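You operate a simulated robot arm through the tools that you are given. There is no shell and no other tool.

The job below is to be done with a simulated robot arm. You get a single attempt, and the scene is never put back.

## Task
Set the length gauge to 120 mm and lay the matching blue stick in it.
Fine: gauge lock to FREE first, back to FIXED once the stop is set.

The check looks at the end state, three seconds after you hand in, the way a careful person would. Anything else that was tipped, shoved, dropped, spilled or broken makes it a failure.

## Robot
A 7-joint arm with a two-finger parallel gripper, fixed in place. Base frame: the origin is at the foot of the arm, x ahead of it, y to its left, z up; the work surface is at about z = 90. Units: cm, rad, N and s.
Its first joint turns from -2.897 to 2.897 rad. Payload 4.4 kg.
The TCP is the grasp point between the finger pads, 2.3 cm short of the fingertips. In the tool frame z runs along the fingers and y along their closing line. Largest opening 9.4 cm; finger width 3.8, thickness 1; the body of the gripper, 5.4 by 9.6 cm, starts 3.9 cm behind the TCP.
Orientation is that of the tool frame in the base frame, as [roll, pitch, yaw] about the fixed x, y, z axes, in that order (R = Rz(yaw) Ry(pitch) Rx(roll)). With the fingers straight down and closing along the base's y, the tool's x points along the base's -x, its y along +y and its z along -z.

## Interface
- The arm moves only by the tool jog_arm. Its argument "plan" is a list of rows, each an object (a shift or turn left out is 0, a gripper value left out holds the last) with "linear": the shift along the tool's x, y, z in units of 250 mm (1.0 is 250 mm), a list of three; "rotation": the turn, a rotation vector about the tool's x, y, z in units of 45 degrees (1.0 is 45 degrees), a list of three. In form: [{"linear": [dx, dy, dz], "rotation": [ax, ay, az]}, ...]. A call has 1 to 20 rows; each row is the pose to reach, as a shift and turn from the pose commanded when the call began, along the tool's axes at that moment. "fingers" is the gripper command, from -1 (shut) to 1 (fully open), values between in proportion, set as the call begins (left out, the last holds). A call with a number of a shift or a turn outside -1 to 1 is refused whole. Rows are played at 5 a second. More than 5 cm and 0.15 rad between two rows, or a gripper value outside its range, and nothing of the call is played. A pose out of reach is approached as far as the arm can. The call stops where the force on the tool passes 40 N (or 10 N more than at its start, if that is more) or the arm is blocked; 0.2 s more then pass. The fingers move at their own pace (about 7.2 cm/s each) and stop on an object; they squeeze with about 26 N. The grip force told is the motor's: it shows also when the fingers shut on nothing. Time passes only in rows, and 0.2 s behind the last, so rows that repeat a pose let the fingers close. It gives the time, the measured TCP pose, the force on the tool (base axes), the opening and the grip force at its end, in the units of the frame above (readings bear some noise), with the torque about the TCP (base axes, N m) and any sound that the robot's microphone picked up.
- Cameras (640 x 400 px; columns grow to the right, rows downward): "scene" is fixed at [22.13, -49.86, 146.45]; the picture's right is [0.68, -0.74, 0.00], its down [-0.27, -0.25, -0.93] and it looks along [0.68, 0.63, -0.37] (base axes); focal length 348 px, centre (320, 200). "wrist" rides on the gripper at [8.6, 1.6, -7.4] in the tool frame; the picture's right is [-0.18, 0.98, 0.00], its down [-0.58, -0.11, -0.81] and it looks along [-0.79, -0.15, 0.59] (tool axes); focal length 243 px, centre (320, 200). There is no depth. A picture from a camera that has moved, and an enlarged one, comes with that camera's place and axes in the base frame and with its lens.
- snapshot(camera): a new picture of that camera. The clock stands still meanwhile.
- zoom(camera, box): a new picture of the part [left, top, right, bottom] of that camera's present view, enlarged. The clock stands still meanwhile.
- sign_off(): hands the job in; it is judged then, once.

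Nothing tells you positions but the pictures and the camera data. Unless the task says otherwise, let go and move clear before handing in.

The tools are called after "Call:" as name(argument=value, ...) on one line, values as JSON. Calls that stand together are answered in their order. jog_arm: Moves the arm, as the interface text tells. Its arguments: {"type":"object","properties":{"plan":{"type":"array"},"fingers":{"type":"number"}},"required":["plan"]} The other tools are called the same way: snapshot (camera) takes a picture; zoom (camera, box) takes an enlarged picture of a part of a camera's view; sign_off () hands the job in.

At the start:

```text
clock: 0.0
ee_pos: [65.03, 23.36, 121.64]
tool_rot: [-3.141, 0.001, 3.141]
force: [0.2, 0.1, 0.3]
moment: [0.01, 0.01, -0.02]
gripper_width: 9.4
grip_force: 0.1
```

scene: 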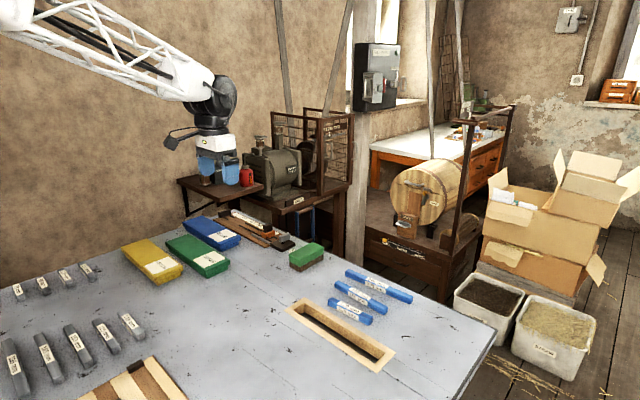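
wrist: 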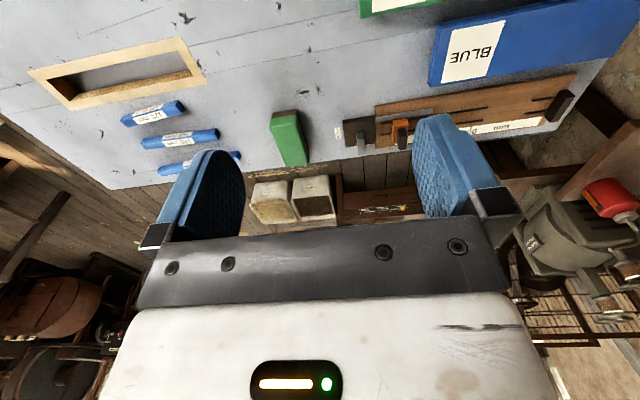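

I see a table with blue sticks, a wooden tray, coloured boxes, and what looks like a length gauge at the back edge of the table. I'll zoom in on these before moving.

Call:
zoom(camera="scene", box=[200, 195, 330, 276])

Call:
zoom(camera="scene", box=[280, 250, 430, 344])

Call:
zoom(camera="wrist", box=[330, 60, 610, 235])

Call:
zoom(camera="wrist", box=[20, 30, 260, 180])

```text
4.92 times, centred on (265, 236) of scene
camera zoom: at [22.13, -49.86, 146.45], right [0.68, -0.74, 0.0], down [-0.27, -0.25, -0.93], along [0.68, 0.63, -0.37], focal length 1711 px, centre (591, 25)
```

zoom: 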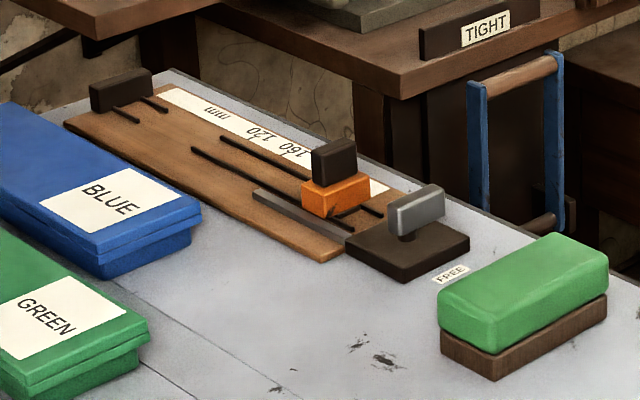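

```text
4.26 times, centred on (355, 297) of scene
camera zoom: at [22.13, -49.86, 146.45], right [0.68, -0.74, 0.0], down [-0.27, -0.25, -0.93], along [0.68, 0.63, -0.37], focal length 1479 px, centre (171, -213)
```

zoom: 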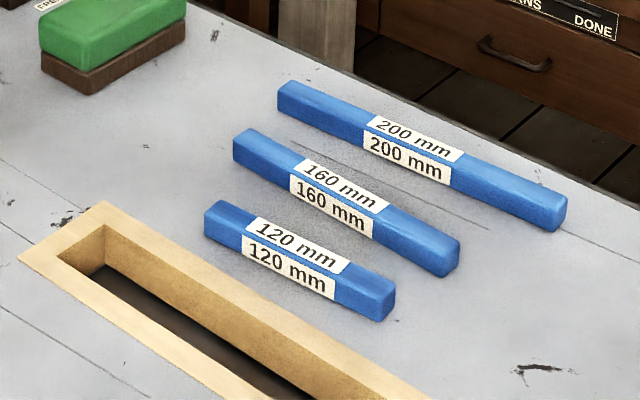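

```text
2.29 times, centred on (470, 148) of wrist
camera zoom: at [56.32, 25.07, 128.93], right [0.18, 0.98, 0.0], down [0.58, -0.11, 0.81], along [0.79, -0.15, -0.59], focal length 555 px, centre (-23, 320)
```

zoom: 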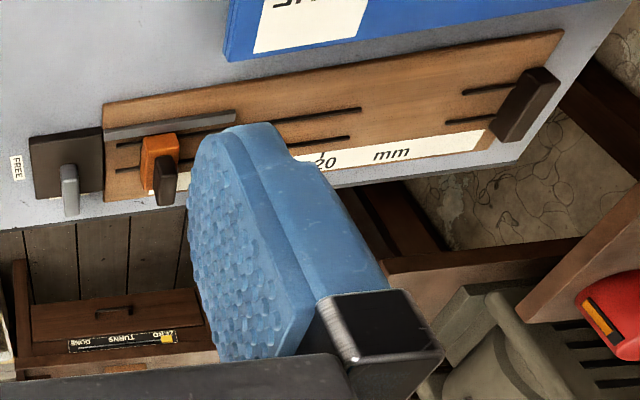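

```text
2.67 times, centred on (140, 105) of wrist
camera zoom: at [56.32, 25.07, 128.93], right [0.18, 0.98, 0.0], down [0.58, -0.11, 0.81], along [0.79, -0.15, -0.59], focal length 647 px, centre (800, 453)
```

zoom: 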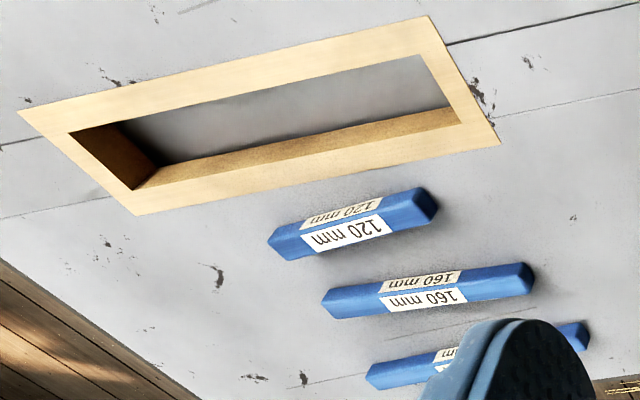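

The gauge is a wooden board along y, at about x≈86, y≈28–58. It has an orange sliding stop at y≈33 and a lock lever at about (86, 25). I'll move the wrist camera for a clearer view.

Call:
jog_arm(plan=[{"linear": [-0.04, 0.12, 0.0]}, {"linear": [-0.08, 0.26, 0.02]}, {"linear": [-0.1, 0.42, 0.02]}, {"linear": [-0.1, 0.56, 0.02]}, {"linear": [-0.1, 0.56, 0.02]}])

Call:
snapshot(camera="wrist")

Call:
snapshot(camera="scene")

```text
clock: 1.2
ee_pos: [67.47, 37.32, 121.06]
tool_rot: [3.141, 0.001, -3.141]
force: [0.1, -0.1, -0.1]
moment: [-0.03, -0.01, 0.02]
gripper_width: 9.42
grip_force: 0.0
```

```text
taken
camera wrist: at [58.81, 38.95, 128.37], right [0.18, 0.98, 0.0], down [0.58, -0.11, 0.81], along [0.79, -0.15, -0.59], focal length 243 px, centre (320, 200)
```

wrist: 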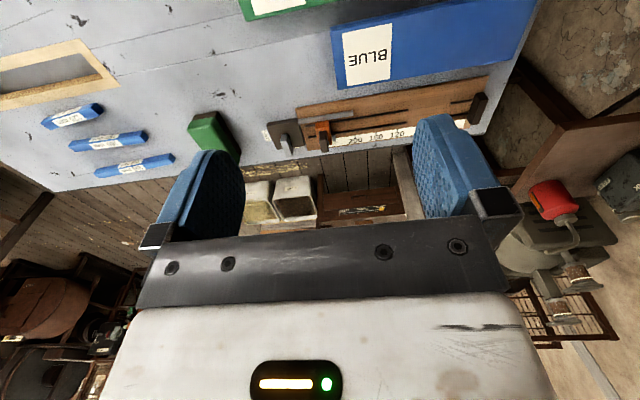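

```text
taken
```

scene: 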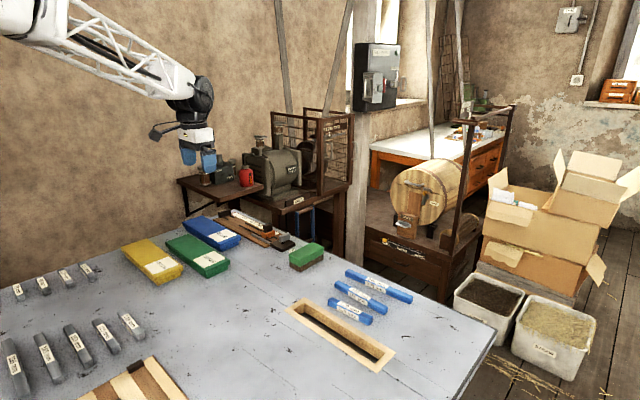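

Call:
zoom(camera="wrist", box=[240, 60, 500, 200])

Call:
zoom(camera="wrist", box=[255, 100, 415, 180])

Call:
zoom(camera="wrist", box=[400, 60, 500, 140])

Call:
zoom(camera="scene", box=[210, 200, 300, 260])

```text
2.46 times, centred on (370, 130) of wrist
camera zoom: at [58.81, 38.95, 128.37], right [0.18, 0.98, 0.0], down [0.58, -0.11, 0.81], along [0.79, -0.15, -0.59], focal length 597 px, centre (197, 372)
```

zoom: 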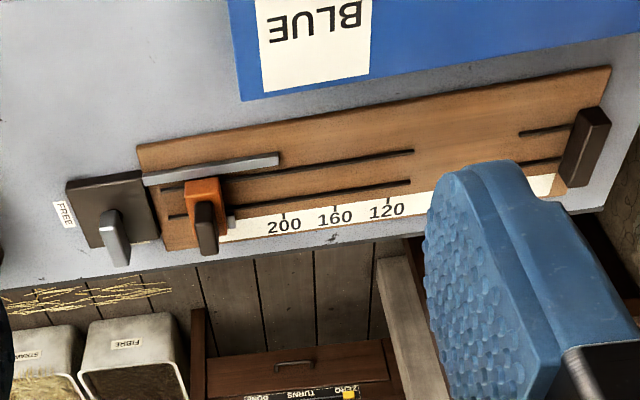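

```text
4.00 times, centred on (335, 140) of wrist
camera zoom: at [58.81, 38.95, 128.37], right [0.18, 0.98, 0.0], down [0.58, -0.11, 0.81], along [0.79, -0.15, -0.59], focal length 970 px, centre (260, 440)
```

zoom: 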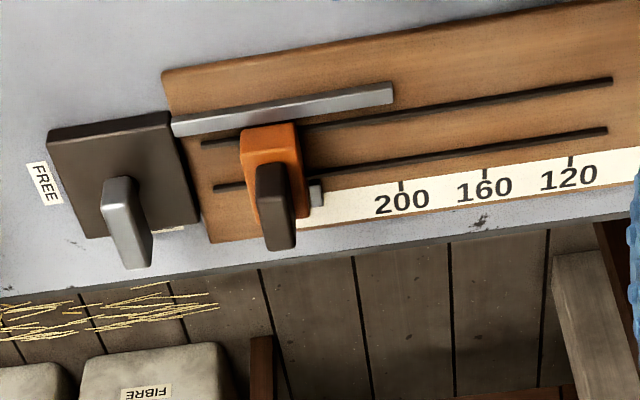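

```text
5.00 times, centred on (450, 100) of wrist
camera zoom: at [58.81, 38.95, 128.37], right [0.18, 0.98, 0.0], down [0.58, -0.11, 0.81], along [0.79, -0.15, -0.59], focal length 1213 px, centre (-330, 700)
```

zoom: 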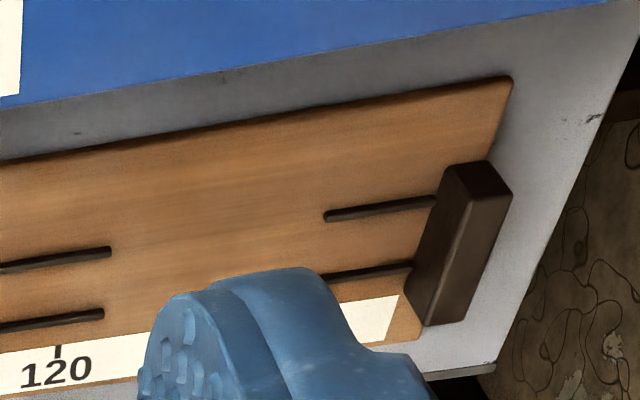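

```text
6.67 times, centred on (255, 230) of scene
camera zoom: at [22.13, -49.86, 146.45], right [0.68, -0.74, 0.0], down [-0.27, -0.25, -0.93], along [0.68, 0.63, -0.37], focal length 2316 px, centre (753, 0)
```

zoom: 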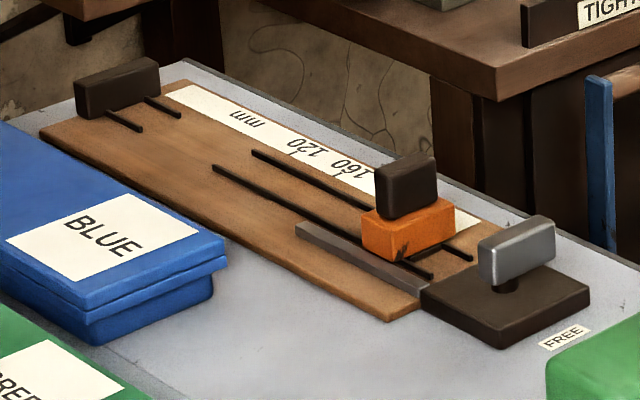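

The lock lever seems to point along +x now, and FREE is on the -y side. I'm moving in close over the lock and stop for a steeper view.

Call:
jog_arm(plan=[{"linear": [-0.108, -0.079, 0.076]}, {"linear": [-0.216, -0.158, 0.152]}, {"linear": [-0.324, -0.238, 0.228]}, {"linear": [-0.432, -0.317, 0.304]}, {"linear": [-0.54, -0.397, 0.38]}, {"linear": [-0.648, -0.476, 0.456]}, {"linear": [-0.648, -0.476, 0.456]}])

Call:
snapshot(camera="wrist")

Call:
zoom(camera="wrist", box=[220, 0, 460, 150])

```text
clock: 2.8
ee_pos: [83.79, 25.3, 109.59]
tool_rot: [3.141, 0.0, -3.14]
force: [0.2, 0.2, 0.2]
moment: [0.01, 0.02, 0.0]
gripper_width: 9.38
grip_force: 0.1
```

```text
taken
camera wrist: at [75.03, 26.89, 116.86], right [0.18, 0.98, 0.0], down [0.58, -0.11, 0.81], along [0.79, -0.15, -0.59], focal length 243 px, centre (320, 200)
```

wrist: 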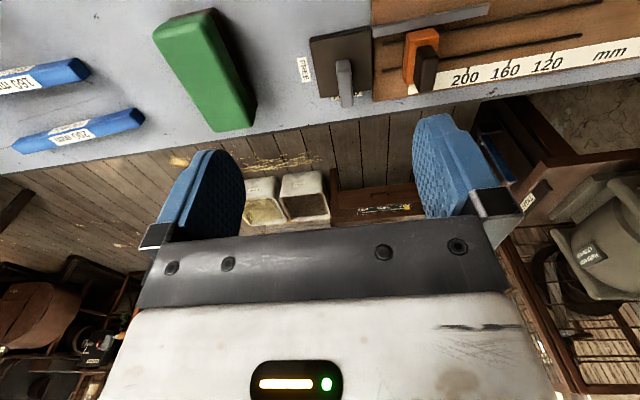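

```text
2.67 times, centred on (340, 75) of wrist
camera zoom: at [75.03, 26.89, 116.86], right [0.18, 0.98, 0.0], down [0.58, -0.11, 0.81], along [0.79, -0.15, -0.59], focal length 647 px, centre (267, 533)
```

zoom: 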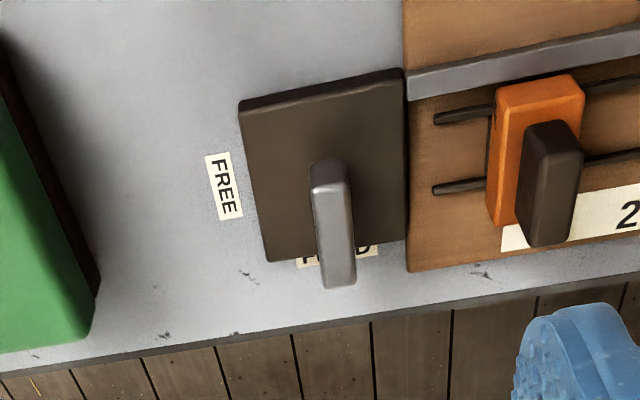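

The lever sits over the FIXED label and points to +x. The FREE label is on the -y side, so the lever needs a quarter turn clockwise seen from above, with the pivot near (87, 27). I'll narrow the fingers and go above the lever first.

Call:
jog_arm(plan=[{"linear": [-0.07, 0.034, 0.0]}, {"linear": [-0.132, 0.068, 0.05]}, {"linear": [-0.132, 0.068, 0.2]}, {"linear": [-0.132, 0.068, 0.33]}, {"linear": [-0.132, 0.068, 0.33]}], fingers=-0.15)

Call:
snapshot(camera="wrist")

Call:
zoom(camera="scene", box=[210, 190, 330, 270])

```text
clock: 4.0
ee_pos: [86.81, 27.32, 101.44]
tool_rot: [3.14, 0.002, -3.141]
force: [-0.1, 0.3, 0.5]
moment: [0.0, 0.04, 0.03]
gripper_width: 3.99
grip_force: 0.1
```

```text
taken
camera wrist: at [78.15, 28.99, 108.74], right [0.18, 0.98, 0.0], down [0.58, -0.11, 0.81], along [0.79, -0.15, -0.59], focal length 243 px, centre (320, 200)
```

wrist: 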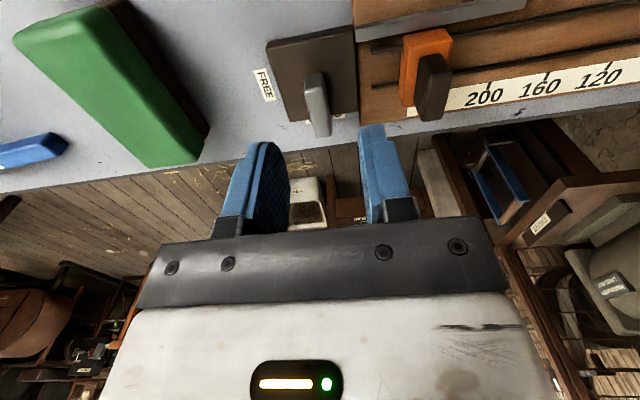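

```text
5.00 times, centred on (270, 230) of scene
camera zoom: at [22.13, -49.86, 146.45], right [0.68, -0.74, 0.0], down [-0.27, -0.25, -0.93], along [0.68, 0.63, -0.37], focal length 1737 px, centre (570, 50)
```

zoom: 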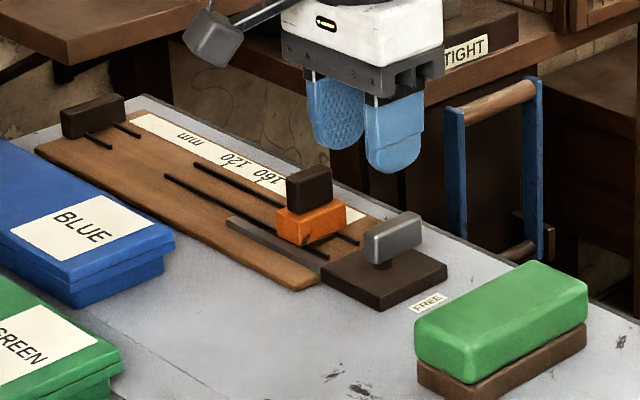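

The fingers are above the lever with enough room. I'll enlarge the wrist view to triangulate the lever exactly.

Call:
zoom(camera="wrist", box=[240, 20, 480, 170])

```text
2.67 times, centred on (360, 95) of wrist
camera zoom: at [78.15, 28.99, 108.74], right [0.18, 0.98, 0.0], down [0.58, -0.11, 0.81], along [0.79, -0.15, -0.59], focal length 647 px, centre (213, 480)
```

zoom: 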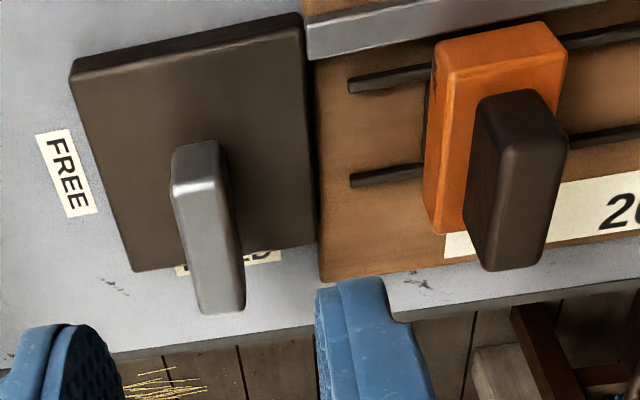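

I now place the lever at z≈92.2–94.3, x≈86.2–89.9, y≈27.05, with its pivot near (87.25, 27.05). I'll lower the open fingers around it.

Call:
jog_arm(plan=[{"linear": [-0.018, -0.012, 0.05]}, {"linear": [-0.018, -0.012, 0.12]}, {"linear": [-0.018, -0.012, 0.2]}, {"linear": [-0.018, -0.012, 0.24]}, {"linear": [-0.018, -0.012, 0.272]}, {"linear": [-0.018, -0.012, 0.272]}])

Call:
zoom(camera="scene", box=[210, 190, 330, 270])

Call:
zoom(camera="wrist", box=[180, 30, 460, 205])

```text
clock: 5.4
ee_pos: [87.36, 26.88, 94.74]
tool_rot: [-3.14, 0.0, 3.141]
force: [0.7, 0.0, 0.3]
moment: [0.0, 0.0, 0.01]
gripper_width: 4.02
grip_force: 0.1
```

```text
5.00 times, centred on (270, 230) of scene
camera zoom: at [22.13, -49.86, 146.45], right [0.68, -0.74, 0.0], down [-0.27, -0.25, -0.93], along [0.68, 0.63, -0.37], focal length 1737 px, centre (570, 50)
```

zoom: 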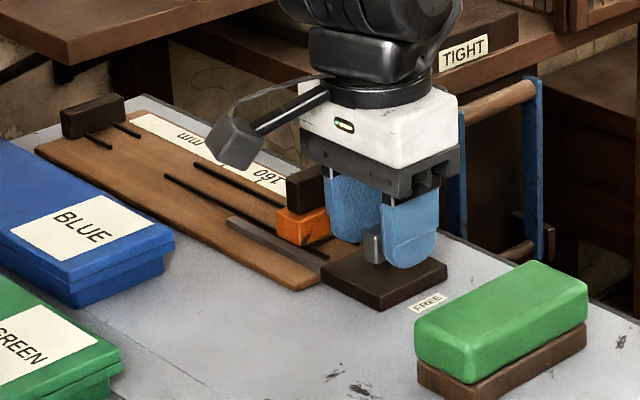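

```text
2.29 times, centred on (320, 118) of wrist
camera zoom: at [78.7, 28.47, 102.0], right [0.18, 0.98, 0.0], down [0.58, -0.11, 0.81], along [0.79, -0.15, -0.59], focal length 555 px, centre (320, 389)
```

zoom: 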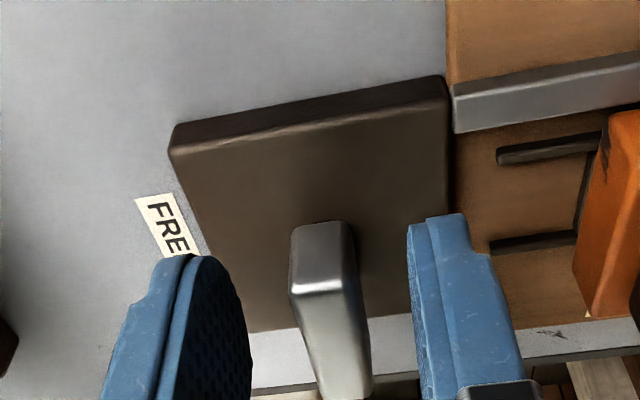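

The lever stands between the fingers, roughly centred, with clearance to the base box. Now I'll close the fingers on it.

Call:
jog_arm(plan=[{"linear": [0, 0, 0]}, {"linear": [0, 0, 0]}, {"linear": [0, 0, 0]}, {"linear": [0, 0, 0]}], fingers=-1)

```text
clock: 6.4
ee_pos: [87.46, 27.09, 94.7]
tool_rot: [3.14, 0.003, -3.138]
force: [3.7, 12.4, -3.2]
moment: [0.13, 0.5, -0.01]
gripper_width: 1.37
grip_force: 44.7
stopped in row 4: the force on the tool passed its limit at 42 N (the readings are from after the stop); the commanded pose is now the measured one
```

The lever is gripped, and the side force has dropped to 12 N. I'll turn it 45° clockwise seen from above, which is positive about the tool z axis.

Call:
jog_arm(plan=[{"rotation": [0, 0, 0.08]}, {"rotation": [0, 0, 0.2]}, {"rotation": [0, 0, 0.36]}, {"rotation": [0, 0, 0.52]}, {"rotation": [0, 0, 0.68]}, {"rotation": [0, 0, 0.84]}, {"rotation": [0, 0, 1.0]}])

Call:
zoom(camera="scene", box=[210, 190, 330, 270])

```text
clock: 8.0
ee_pos: [87.5, 27.08, 94.73]
tool_rot: [3.14, 0.001, 2.356]
force: [6.2, 17.6, 0.0]
moment: [-0.56, -0.71, 0.01]
gripper_width: 1.39
grip_force: 44.7
```

```text
5.00 times, centred on (270, 230) of scene
camera zoom: at [22.13, -49.86, 146.45], right [0.68, -0.74, 0.0], down [-0.27, -0.25, -0.93], along [0.68, 0.63, -0.37], focal length 1737 px, centre (570, 50)
```

zoom: 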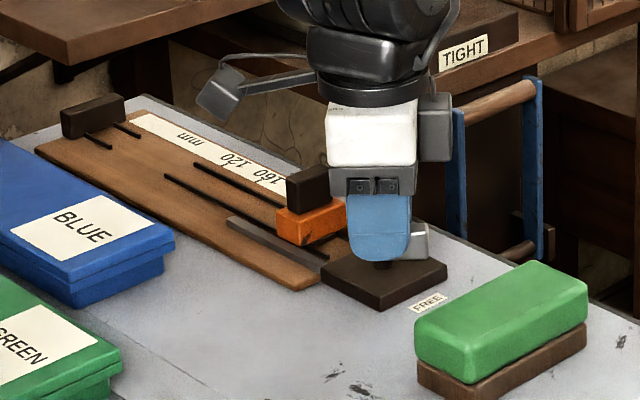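

The lever is turning with the gripper. I'll do the other 45°.

Call:
jog_arm(plan=[{"rotation": [0, 0, 0.08]}, {"rotation": [0, 0, 0.2]}, {"rotation": [0, 0, 0.36]}, {"rotation": [0, 0, 0.52]}, {"rotation": [0, 0, 0.68]}, {"rotation": [0, 0, 0.84]}, {"rotation": [0, 0, 1.0]}, {"rotation": [0, 0, 1.0]}])

Call:
zoom(camera="scene", box=[210, 190, 330, 270])

```text
clock: 9.0
ee_pos: [87.5, 27.02, 94.68]
tool_rot: [3.14, 0.0, 1.992]
force: [4.0, 11.4, -3.3]
moment: [-0.32, -0.07, 0.0]
gripper_width: 1.39
grip_force: 44.6
stopped in row 4: the force on the tool passed its limit at 42 N (the readings are from after the stop); the commanded pose is now the measured one
```

```text
5.00 times, centred on (270, 230) of scene
camera zoom: at [22.13, -49.86, 146.45], right [0.68, -0.74, 0.0], down [-0.27, -0.25, -0.93], along [0.68, 0.63, -0.37], focal length 1737 px, centre (570, 50)
```

zoom: 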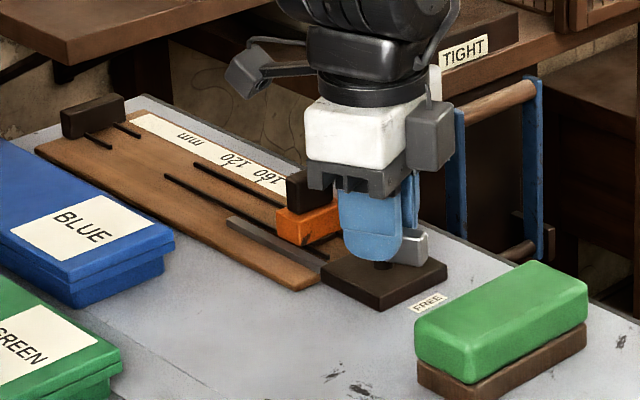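

The lever has turned about 66°, then the side force tripped the limit because my turning centre is slightly off the pivot. I'll nudge the tool a bit toward +y and read the force.

Call:
jog_arm(plan=[{"linear": [0.0037, 0.0016, 0]}, {"linear": [0.0055, 0.0025, 0]}, {"linear": [0.0055, 0.0025, 0]}])

```text
clock: 9.8
ee_pos: [87.47, 27.11, 94.61]
tool_rot: [3.138, -0.001, 1.99]
force: [11.0, -24.3, -3.0]
moment: [0.19, 0.32, 0.02]
gripper_width: 1.38
grip_force: 45.2
```

The grip is stiff, about 240 N/cm, so the balanced point is only about 0.05 cm away. The pivot lies about 0.25 cm further out in x. I'll finish the remaining 24° with small compensating shifts.

Call:
jog_arm(plan=[{"linear": [-0.0043, -0.0002, 0]}, {"linear": [-0.0037, 0.0001, 0], "rotation": [0, 0, 0.09]}, {"linear": [-0.0031, 0.0003, 0], "rotation": [0, 0, 0.18]}, {"linear": [-0.0025, 0.0006, 0], "rotation": [0, 0, 0.27]}, {"linear": [-0.0019, 0.0009, 0], "rotation": [0, 0, 0.36]}, {"linear": [-0.0013, 0.0012, 0], "rotation": [0, 0, 0.45]}, {"linear": [-0.0007, 0.0015, 0], "rotation": [0, 0, 0.535]}, {"linear": [-0.0007, 0.0015, 0], "rotation": [0, 0, 0.535]}])

Call:
zoom(camera="scene", box=[210, 190, 330, 270])

```text
clock: 11.6
ee_pos: [87.52, 27.21, 94.62]
tool_rot: [3.139, -0.003, 1.572]
force: [-22.3, -31.6, 8.8]
moment: [-0.41, 0.51, -0.03]
gripper_width: 1.39
grip_force: 44.8
```

```text
5.00 times, centred on (270, 230) of scene
camera zoom: at [22.13, -49.86, 146.45], right [0.68, -0.74, 0.0], down [-0.27, -0.25, -0.93], along [0.68, 0.63, -0.37], focal length 1737 px, centre (570, 50)
```

zoom: 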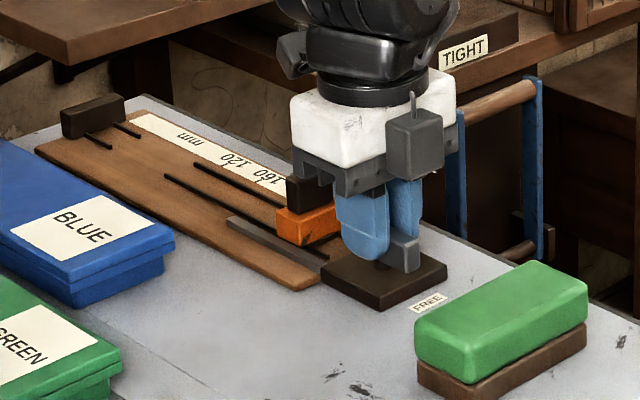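

The lever now points to -y over FREE. I'll relax the side load, then open the fingers and lift.

Call:
jog_arm(plan=[{"linear": [-0.0045, -0.0035, 0]}, {"linear": [-0.0045, -0.0035, 0]}])

Call:
jog_arm(plan=[{"linear": [0, 0, 0]}, {"linear": [0, 0, 0]}, {"linear": [0, 0, 0]}, {"linear": [0, 0, -0.05]}, {"linear": [0, 0, -0.15]}, {"linear": [0, 0, -0.3]}, {"linear": [0, 0, -0.3]}], fingers=-0.15)

Call:
zoom(camera="scene", box=[210, 190, 330, 270])

Call:
snapshot(camera="wrist")

```text
clock: 12.2
ee_pos: [87.54, 27.23, 94.74]
tool_rot: [3.138, -0.001, 1.568]
force: [24.0, 0.2, -16.4]
moment: [-0.63, -0.16, 0.03]
gripper_width: 1.37
grip_force: 45.5
```

```text
clock: 13.8
ee_pos: [87.29, 26.99, 102.25]
tool_rot: [3.141, -0.001, 1.569]
force: [-0.1, 0.6, 0.5]
moment: [0.0, 0.02, -0.02]
gripper_width: 4.01
grip_force: 0.1
```

```text
5.00 times, centred on (270, 230) of scene
camera zoom: at [22.13, -49.86, 146.45], right [0.68, -0.74, 0.0], down [-0.27, -0.25, -0.93], along [0.68, 0.63, -0.37], focal length 1737 px, centre (570, 50)
```

zoom: 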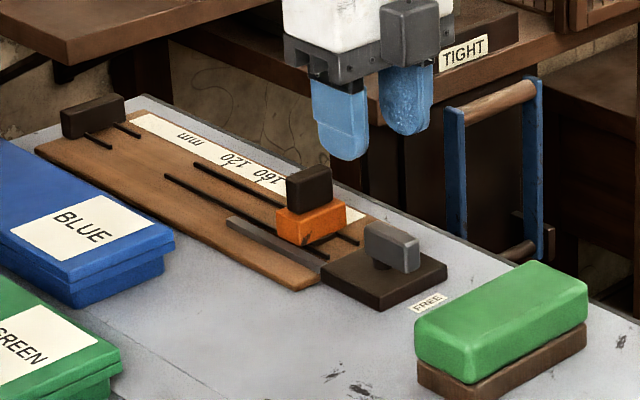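

```text
taken
camera wrist: at [88.81, 35.65, 109.66], right [0.98, -0.18, 0.0], down [-0.11, -0.58, 0.81], along [-0.15, -0.79, -0.59], focal length 243 px, centre (320, 200)
```

wrist: 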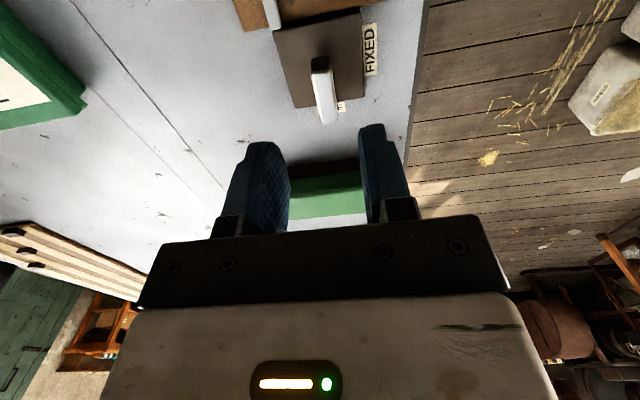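

The lever is now at FREE and the FIXED label is uncovered. Next I'll look at the stop, pointer and scale from the gauge's other side.

Call:
jog_arm(plan=[{"linear": [0.15, 0, -0.05]}, {"linear": [0.32, 0, -0.1]}, {"linear": [0.48, 0, -0.1]}, {"linear": [0.6, 0, -0.1]}, {"linear": [0.6, 0, -0.1]}])

Call:
snapshot(camera="wrist")

Call:
zoom(camera="wrist", box=[200, 0, 440, 150])

```text
clock: 15.0
ee_pos: [87.36, 42.2, 104.7]
tool_rot: [3.14, -0.003, 1.571]
force: [0.5, -0.4, 0.2]
moment: [0.03, -0.04, -0.02]
gripper_width: 4.02
grip_force: 0.1
```

```text
taken
camera wrist: at [88.96, 50.79, 112.05], right [0.98, -0.18, 0.0], down [-0.11, -0.58, 0.81], along [-0.15, -0.79, -0.59], focal length 243 px, centre (320, 200)
```

wrist: 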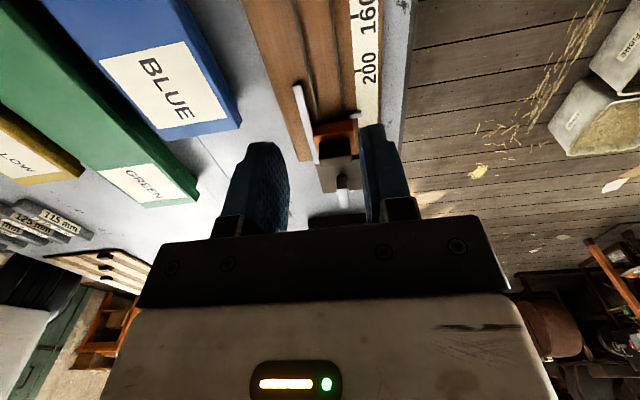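

```text
2.67 times, centred on (320, 75) of wrist
camera zoom: at [88.96, 50.79, 112.05], right [0.98, -0.18, 0.0], down [-0.11, -0.58, 0.81], along [-0.15, -0.79, -0.59], focal length 647 px, centre (320, 533)
```

zoom: 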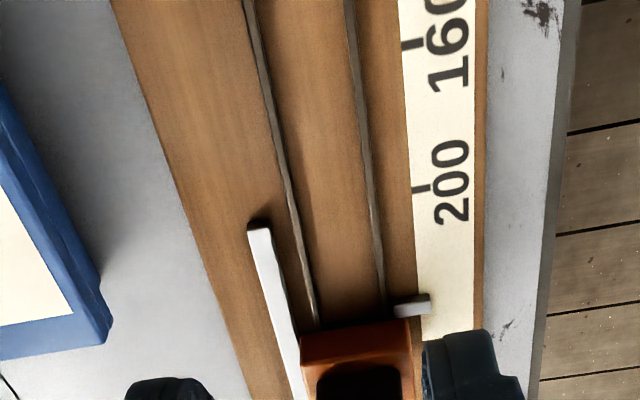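

This view shows the scale well: the 200 mark is at y≈40.0 and the 160 mark at y≈44.0, so 120 falls near y≈48 and zero near y≈60, at the fixed end's face. I'll enlarge the pointer and block to see which part gives the reading.

Call:
zoom(camera="wrist", box=[290, 80, 386, 140])

Call:
zoom(camera="scene", box=[246, 212, 294, 242])

Call:
zoom(camera="scene", box=[212, 204, 260, 234])

```text
6.67 times, centred on (338, 110) of wrist
camera zoom: at [88.96, 50.79, 112.05], right [0.98, -0.18, 0.0], down [-0.11, -0.58, 0.81], along [-0.15, -0.79, -0.59], focal length 1618 px, centre (200, 800)
```

zoom: 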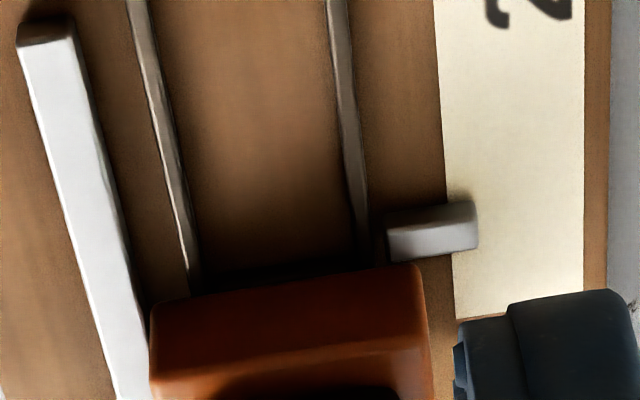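

```text
13.33 times, centred on (270, 227) of scene
camera zoom: at [22.13, -49.86, 146.45], right [0.68, -0.74, 0.0], down [-0.27, -0.25, -0.93], along [0.68, 0.63, -0.37], focal length 4633 px, centre (987, -160)
```

zoom: 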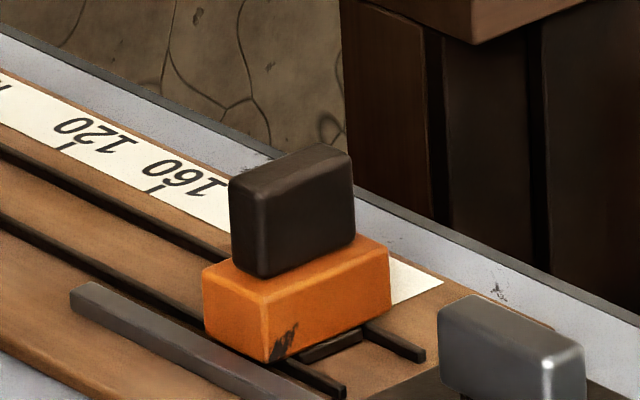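

```text
13.33 times, centred on (236, 219) of scene
camera zoom: at [22.13, -49.86, 146.45], right [0.68, -0.74, 0.0], down [-0.27, -0.25, -0.93], along [0.68, 0.63, -0.37], focal length 4633 px, centre (1440, -53)
```

zoom: 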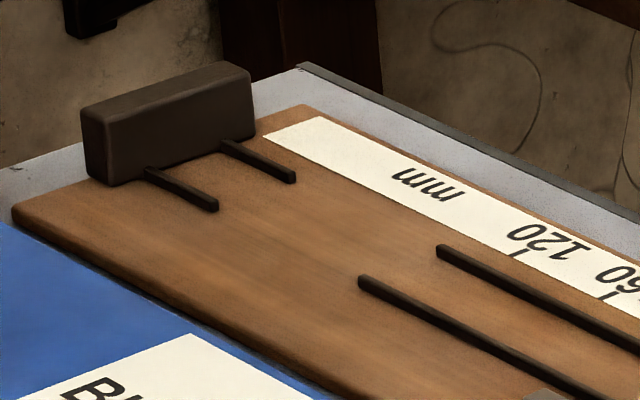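

The stop rides on a slide above two rails, and the stick is meant to lie on the rails between the stop face and the fixed end at y≈60. My plan is to lay the stick first while there is room, then slide the stop onto it and lock. Before that I'll check how far the arm reaches here with the tool straight down.

Call:
jog_arm(plan=[{"linear": [0.12, -0.01, 0.05]}, {"linear": [0.24, -0.02, 0.1]}, {"linear": [0.34, -0.02, 0.14]}, {"linear": [0.4, -0.02, 0.14]}, {"linear": [0.4, -0.02, 0.14]}])

Call:
snapshot(camera="wrist")

Call:
snapshot(camera="scene")

```text
clock: 16.2
ee_pos: [86.8, 52.18, 101.02]
tool_rot: [3.14, -0.002, 1.571]
force: [-0.7, -0.9, -0.6]
moment: [0.02, 0.04, 0.0]
gripper_width: 4.0
grip_force: 0.1
```

```text
taken
camera wrist: at [88.3, 60.86, 108.49], right [0.98, -0.18, 0.0], down [-0.11, -0.58, 0.81], along [-0.15, -0.79, -0.59], focal length 243 px, centre (320, 200)
```

wrist: 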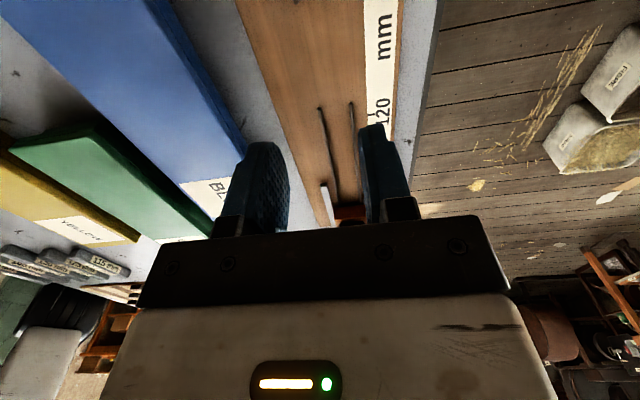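

```text
taken
```

scene: 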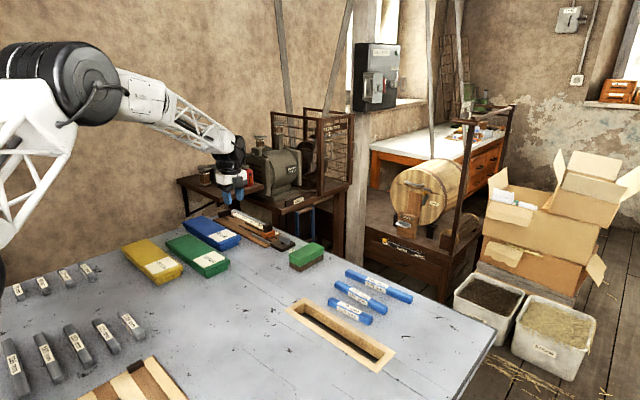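

The arm reaches (86.8, 52.2) straight down. I'll test placing height too, since nothing is below at this spot except the bare board.

Call:
jog_arm(plan=[{"linear": [0.02, 0, 0.06]}, {"linear": [0.04, 0, 0.12]}, {"linear": [0.06, 0, 0.18]}, {"linear": [0.07, 0, 0.22]}, {"linear": [0.07, 0, 0.22]}])

Call:
zoom(camera="scene", box=[200, 190, 280, 240])

Call:
snapshot(camera="wrist")

```text
clock: 17.4
ee_pos: [87.01, 53.81, 95.63]
tool_rot: [3.139, -0.001, 1.57]
force: [0.2, -0.4, -0.1]
moment: [-0.02, -0.01, -0.02]
gripper_width: 4.02
grip_force: 0.1
```

```text
8.00 times, centred on (240, 215) of scene
camera zoom: at [22.13, -49.86, 146.45], right [0.68, -0.74, 0.0], down [-0.27, -0.25, -0.93], along [0.68, 0.63, -0.37], focal length 2780 px, centre (960, 80)
```

zoom: 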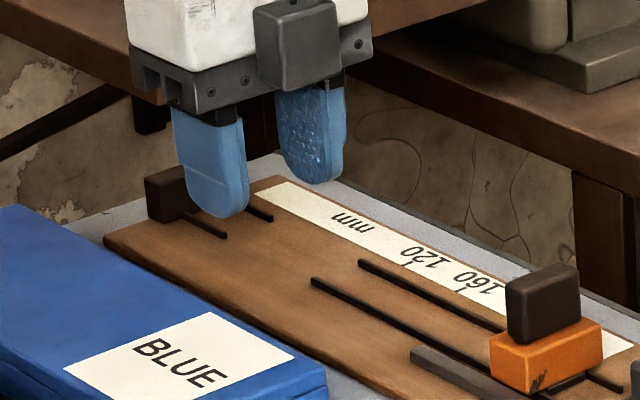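

```text
taken
camera wrist: at [88.55, 62.48, 103.05], right [0.98, -0.18, 0.0], down [-0.11, -0.58, 0.81], along [-0.15, -0.79, -0.59], focal length 243 px, centre (320, 200)
```

wrist: 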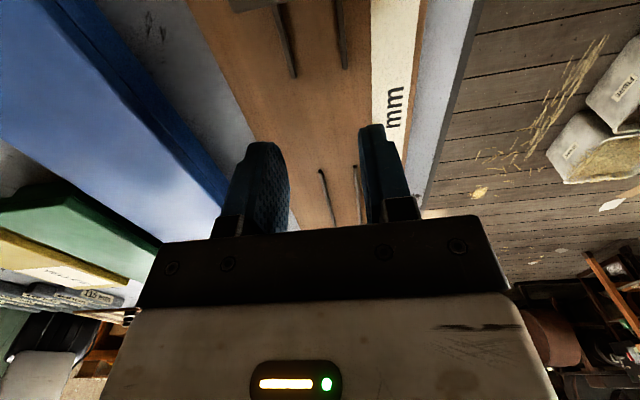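

The arm also reaches placing height, (87.0, 53.8, 95.6), straight down, so no tilt is needed. Now I'll lift and go to the 120 mm stick near (75.6, -9.7).

Call:
jog_arm(plan=[{"linear": [0, 0, -0.14]}, {"linear": [0, 0, -0.28]}, {"linear": [0, 0, -0.42]}, {"linear": [-0.18, -0.03, -0.42]}, {"linear": [-0.36, -0.06, -0.42]}, {"linear": [-0.54, -0.09, -0.42]}, {"linear": [-0.72, -0.12, -0.42]}, {"linear": [-0.9, -0.15, -0.42]}])

Call:
jog_arm(plan=[{"linear": [-0.18, -0.03, 0]}, {"linear": [-0.36, -0.06, 0]}, {"linear": [-0.54, -0.09, 0]}, {"linear": [-0.72, -0.12, 0]}, {"linear": [-0.9, -0.15, 0]}])

Call:
jog_arm(plan=[{"linear": [-0.18, -0.03, 0]}, {"linear": [-0.36, -0.06, 0]}, {"linear": [-0.54, -0.09, 0]}, {"linear": [-0.67, -0.156, 0]}, {"linear": [-0.67, -0.156, 0]}])

Call:
snapshot(camera="wrist")

Call:
zoom(camera="wrist", box=[220, 0, 460, 150])

```text
clock: 19.2
ee_pos: [83.0, 31.22, 105.92]
tool_rot: [3.139, -0.002, 1.57]
force: [-0.2, -0.4, -0.1]
moment: [0.01, 0.01, -0.01]
gripper_width: 3.99
grip_force: 0.1
```

```text
clock: 20.4
ee_pos: [79.83, 8.78, 106.22]
tool_rot: [3.14, -0.001, 1.57]
force: [0.2, -1.1, 0.9]
moment: [0.01, 0.02, 0.03]
gripper_width: 4.0
grip_force: 0.1
```

```text
clock: 21.6
ee_pos: [75.52, -8.29, 106.05]
tool_rot: [3.139, -0.001, 1.57]
force: [0.2, 0.4, -0.7]
moment: [0.0, 0.02, -0.01]
gripper_width: 3.99
grip_force: 0.0
```

```text
taken
camera wrist: at [77.09, 0.51, 113.43], right [0.98, -0.18, 0.0], down [-0.11, -0.58, 0.81], along [-0.15, -0.79, -0.59], focal length 243 px, centre (320, 200)
```

wrist: 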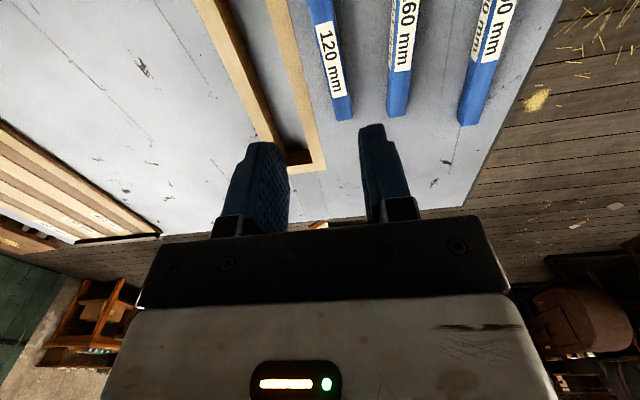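

```text
2.67 times, centred on (340, 75) of wrist
camera zoom: at [77.09, 0.51, 113.43], right [0.98, -0.18, 0.0], down [-0.11, -0.58, 0.81], along [-0.15, -0.79, -0.59], focal length 647 px, centre (267, 533)
```

zoom: 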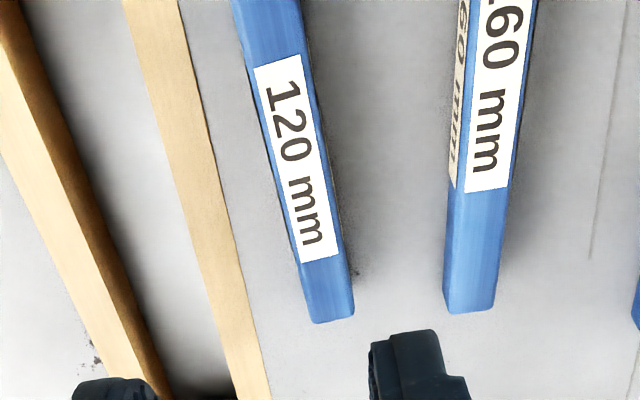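

The 120 mm stick is about 1.8 cm wide, so it probably fits between the rails, which are about 2.5 cm apart. I'll look closer at the stick and its neighbours before gripping.

Call:
zoom(camera="wrist", box=[290, 0, 418, 80])

Call:
zoom(camera="wrist", box=[290, 60, 418, 140])

Call:
zoom(camera="scene", box=[320, 285, 384, 325])

```text
5.00 times, centred on (354, 40) of wrist
camera zoom: at [77.09, 0.51, 113.43], right [0.98, -0.18, 0.0], down [-0.11, -0.58, 0.81], along [-0.15, -0.79, -0.59], focal length 1213 px, centre (150, 1000)
```

zoom: 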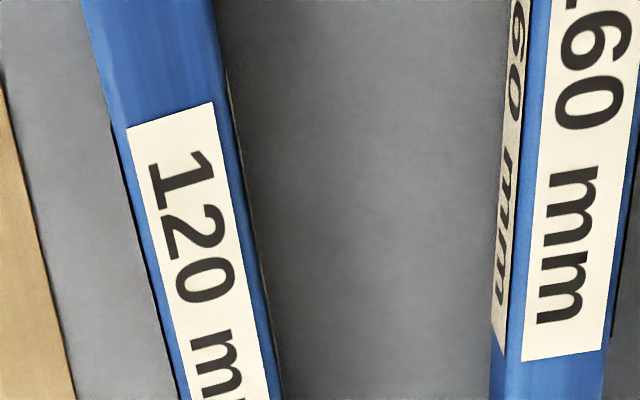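

```text
5.00 times, centred on (354, 100) of wrist
camera zoom: at [77.09, 0.51, 113.43], right [0.98, -0.18, 0.0], down [-0.11, -0.58, 0.81], along [-0.15, -0.79, -0.59], focal length 1213 px, centre (150, 700)
```

zoom: 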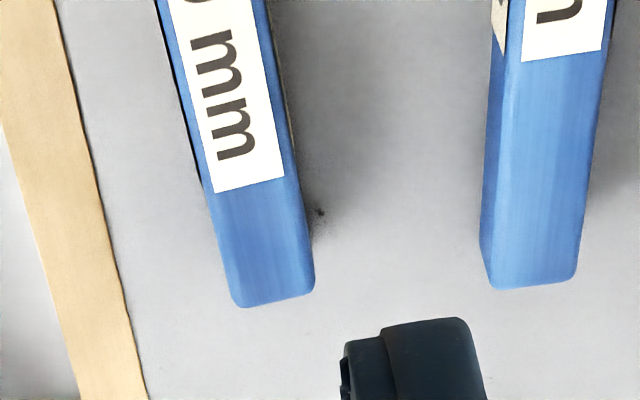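

```text
10.00 times, centred on (352, 305) of scene
camera zoom: at [22.13, -49.86, 146.45], right [0.68, -0.74, 0.0], down [-0.27, -0.25, -0.93], along [0.68, 0.63, -0.37], focal length 3475 px, centre (0, -850)
```

zoom: 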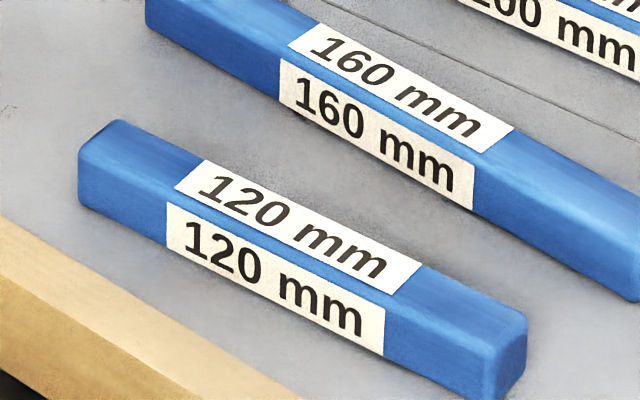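

The stick is 1.8 cm wide with its top at z≈91.8, and it is turned about 0.077 rad from y. I'll align the yaw over it, narrow the fingers to clear the tray rim, and lower part way to check.

Call:
jog_arm(plan=[{"linear": [-0.034, 0.018, 0], "rotation": [0, 0, -0.05]}, {"linear": [-0.068, 0.036, 0.1], "rotation": [0, 0, -0.098]}, {"linear": [-0.068, 0.036, 0.26], "rotation": [0, 0, -0.098]}, {"linear": [-0.068, 0.036, 0.36], "rotation": [0, 0, -0.098]}, {"linear": [-0.068, 0.036, 0.36], "rotation": [0, 0, -0.098]}], fingers=-0.404)

Call:
snapshot(camera="wrist")

Call:
zoom(camera="scene", box=[300, 250, 428, 330])

```text
clock: 22.8
ee_pos: [76.34, -9.32, 97.16]
tool_rot: [3.141, -0.001, 1.646]
force: [-0.1, 0.0, -0.5]
moment: [-0.01, -0.03, 0.01]
gripper_width: 2.79
grip_force: 0.0
```

```text
taken
camera wrist: at [77.15, -0.58, 104.35], right [0.99, -0.11, 0.0], down [-0.07, -0.59, 0.81], along [-0.09, -0.8, -0.59], focal length 243 px, centre (320, 200)
```

wrist: 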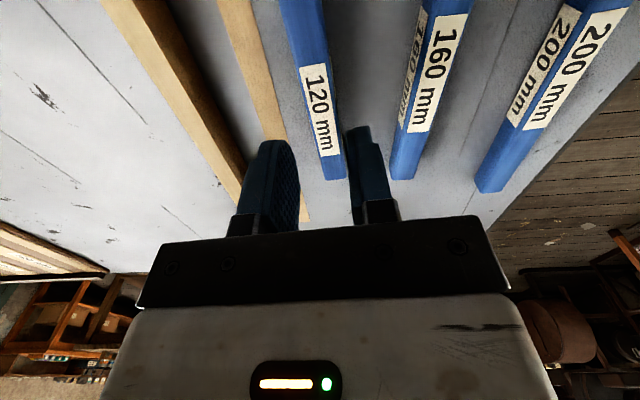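

```text
5.00 times, centred on (364, 290) of scene
camera zoom: at [22.13, -49.86, 146.45], right [0.68, -0.74, 0.0], down [-0.27, -0.25, -0.93], along [0.68, 0.63, -0.37], focal length 1737 px, centre (100, -250)
```

zoom: 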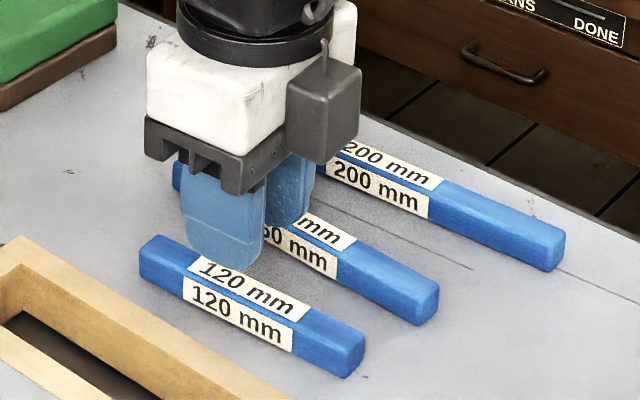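

The gripper is aligned over the stick and clear of the neighbouring stick and the tray. I'll make a small correction and lower to grip height.

Call:
jog_arm(plan=[{"linear": [-0.0222, 0.0023, 0.02]}, {"linear": [-0.0222, 0.0023, 0.06]}, {"linear": [-0.0222, 0.0023, 0.1]}, {"linear": [-0.0222, 0.0023, 0.14]}, {"linear": [-0.0222, 0.0023, 0.168]}, {"linear": [-0.0222, 0.0023, 0.168]}])

Call:
zoom(camera="scene", box=[316, 270, 396, 320])

Call:
zoom(camera="wrist", box=[220, 60, 460, 210])

```text
clock: 24.2
ee_pos: [76.49, -10.19, 92.86]
tool_rot: [3.14, -0.004, 1.648]
force: [-0.1, -0.2, 0.8]
moment: [-0.02, 0.01, 0.0]
gripper_width: 2.8
grip_force: 0.0
```

```text
8.00 times, centred on (356, 295) of scene
camera zoom: at [22.13, -49.86, 146.45], right [0.68, -0.74, 0.0], down [-0.27, -0.25, -0.93], along [0.68, 0.63, -0.37], focal length 2780 px, centre (32, -560)
```

zoom: 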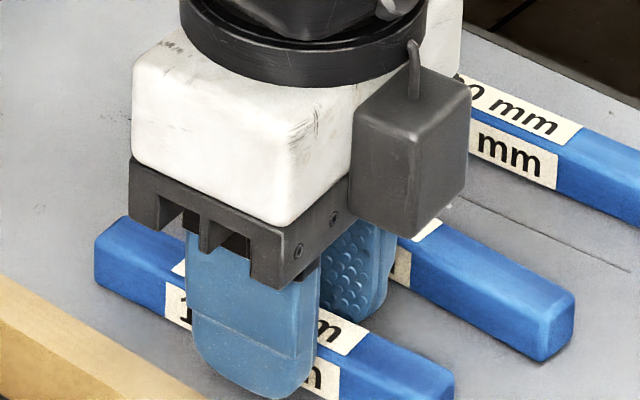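

```text
2.67 times, centred on (340, 135) of wrist
camera zoom: at [77.42, -1.38, 100.17], right [0.99, -0.11, 0.0], down [-0.07, -0.59, 0.81], along [-0.09, -0.8, -0.59], focal length 647 px, centre (267, 373)
```

zoom: 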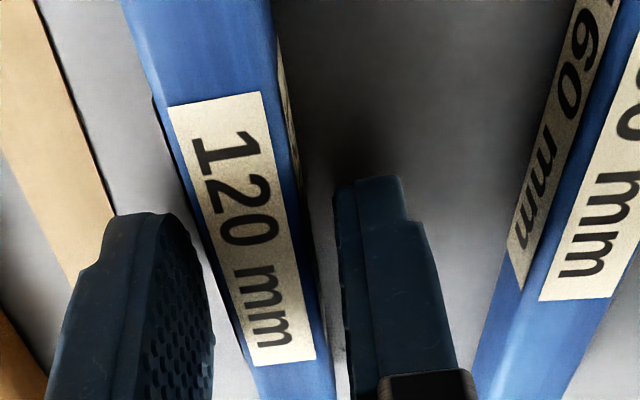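

The fingers straddle the stick. Closing now.

Call:
jog_arm(plan=[{"linear": [0, 0, 0]}, {"linear": [0, 0, 0]}, {"linear": [0, 0, 0]}, {"linear": [0, 0, 0]}], fingers=-1)

```text
clock: 25.2
ee_pos: [76.45, -10.21, 92.85]
tool_rot: [3.14, 0.0, 1.648]
force: [0.7, 1.1, -1.4]
moment: [-0.03, 0.0, -0.02]
gripper_width: 1.68
grip_force: 26.0
```

The stick is gripped at 1.68 cm. I'll lift it and turn it back to line up with y.

Call:
jog_arm(plan=[{"linear": [0, 0, -0.06]}, {"linear": [0, 0, -0.16]}, {"linear": [0, 0, -0.3], "rotation": [0, 0, 0.05]}, {"linear": [0, 0, -0.46], "rotation": [0, 0, 0.098]}, {"linear": [0, 0, -0.46], "rotation": [0, 0, 0.098]}])

Call:
snapshot(camera="wrist")

Call:
zoom(camera="scene", box=[300, 220, 428, 300])

```text
clock: 26.4
ee_pos: [76.21, -9.98, 104.35]
tool_rot: [3.141, -0.001, 1.571]
force: [0.1, -0.4, 0.5]
moment: [-0.02, -0.04, 0.0]
gripper_width: 1.66
grip_force: 25.8
```

```text
taken
camera wrist: at [77.73, -1.4, 111.69], right [0.98, -0.18, 0.0], down [-0.11, -0.58, 0.81], along [-0.15, -0.79, -0.59], focal length 243 px, centre (320, 200)
```

wrist: 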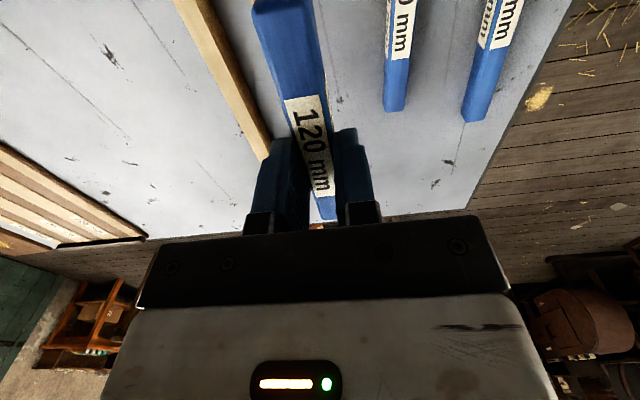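

```text
5.00 times, centred on (364, 260) of scene
camera zoom: at [22.13, -49.86, 146.45], right [0.68, -0.74, 0.0], down [-0.27, -0.25, -0.93], along [0.68, 0.63, -0.37], focal length 1737 px, centre (100, -100)
```

zoom: 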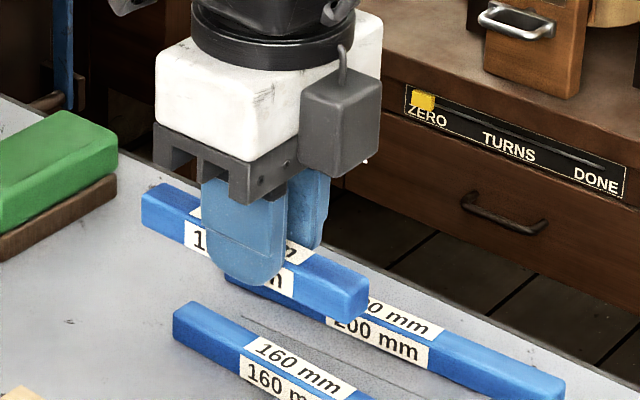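

The stick hangs level in the grip. I'll zoom in to measure where it sits in the gripper.

Call:
zoom(camera="wrist", box=[230, 0, 358, 80])

Call:
zoom(camera="wrist", box=[260, 150, 388, 230])

```text
5.00 times, centred on (294, 40) of wrist
camera zoom: at [77.73, -1.4, 111.69], right [0.98, -0.18, 0.0], down [-0.11, -0.58, 0.81], along [-0.15, -0.79, -0.59], focal length 1213 px, centre (450, 1000)
```

zoom: 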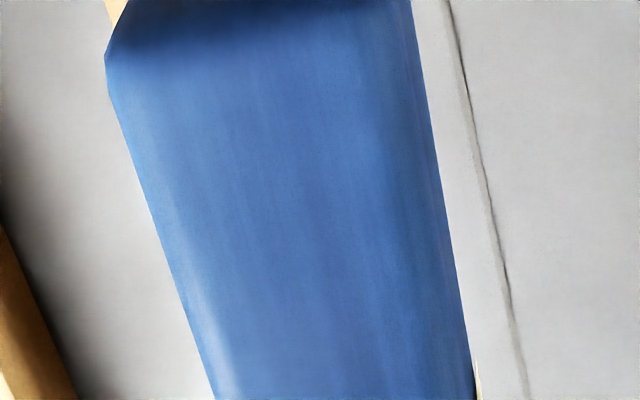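

```text
5.00 times, centred on (324, 190) of wrist
camera zoom: at [77.73, -1.4, 111.69], right [0.98, -0.18, 0.0], down [-0.11, -0.58, 0.81], along [-0.15, -0.79, -0.59], focal length 1213 px, centre (300, 250)
```

zoom: 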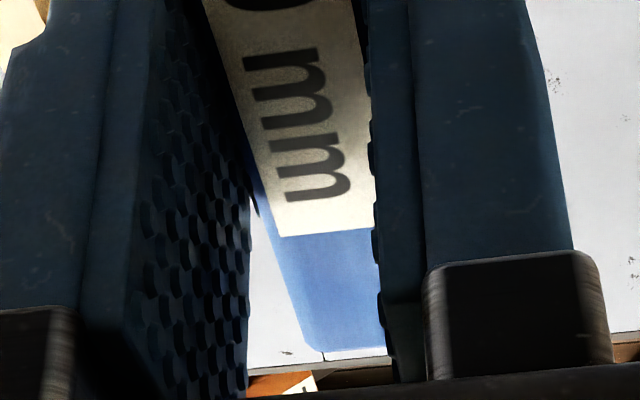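

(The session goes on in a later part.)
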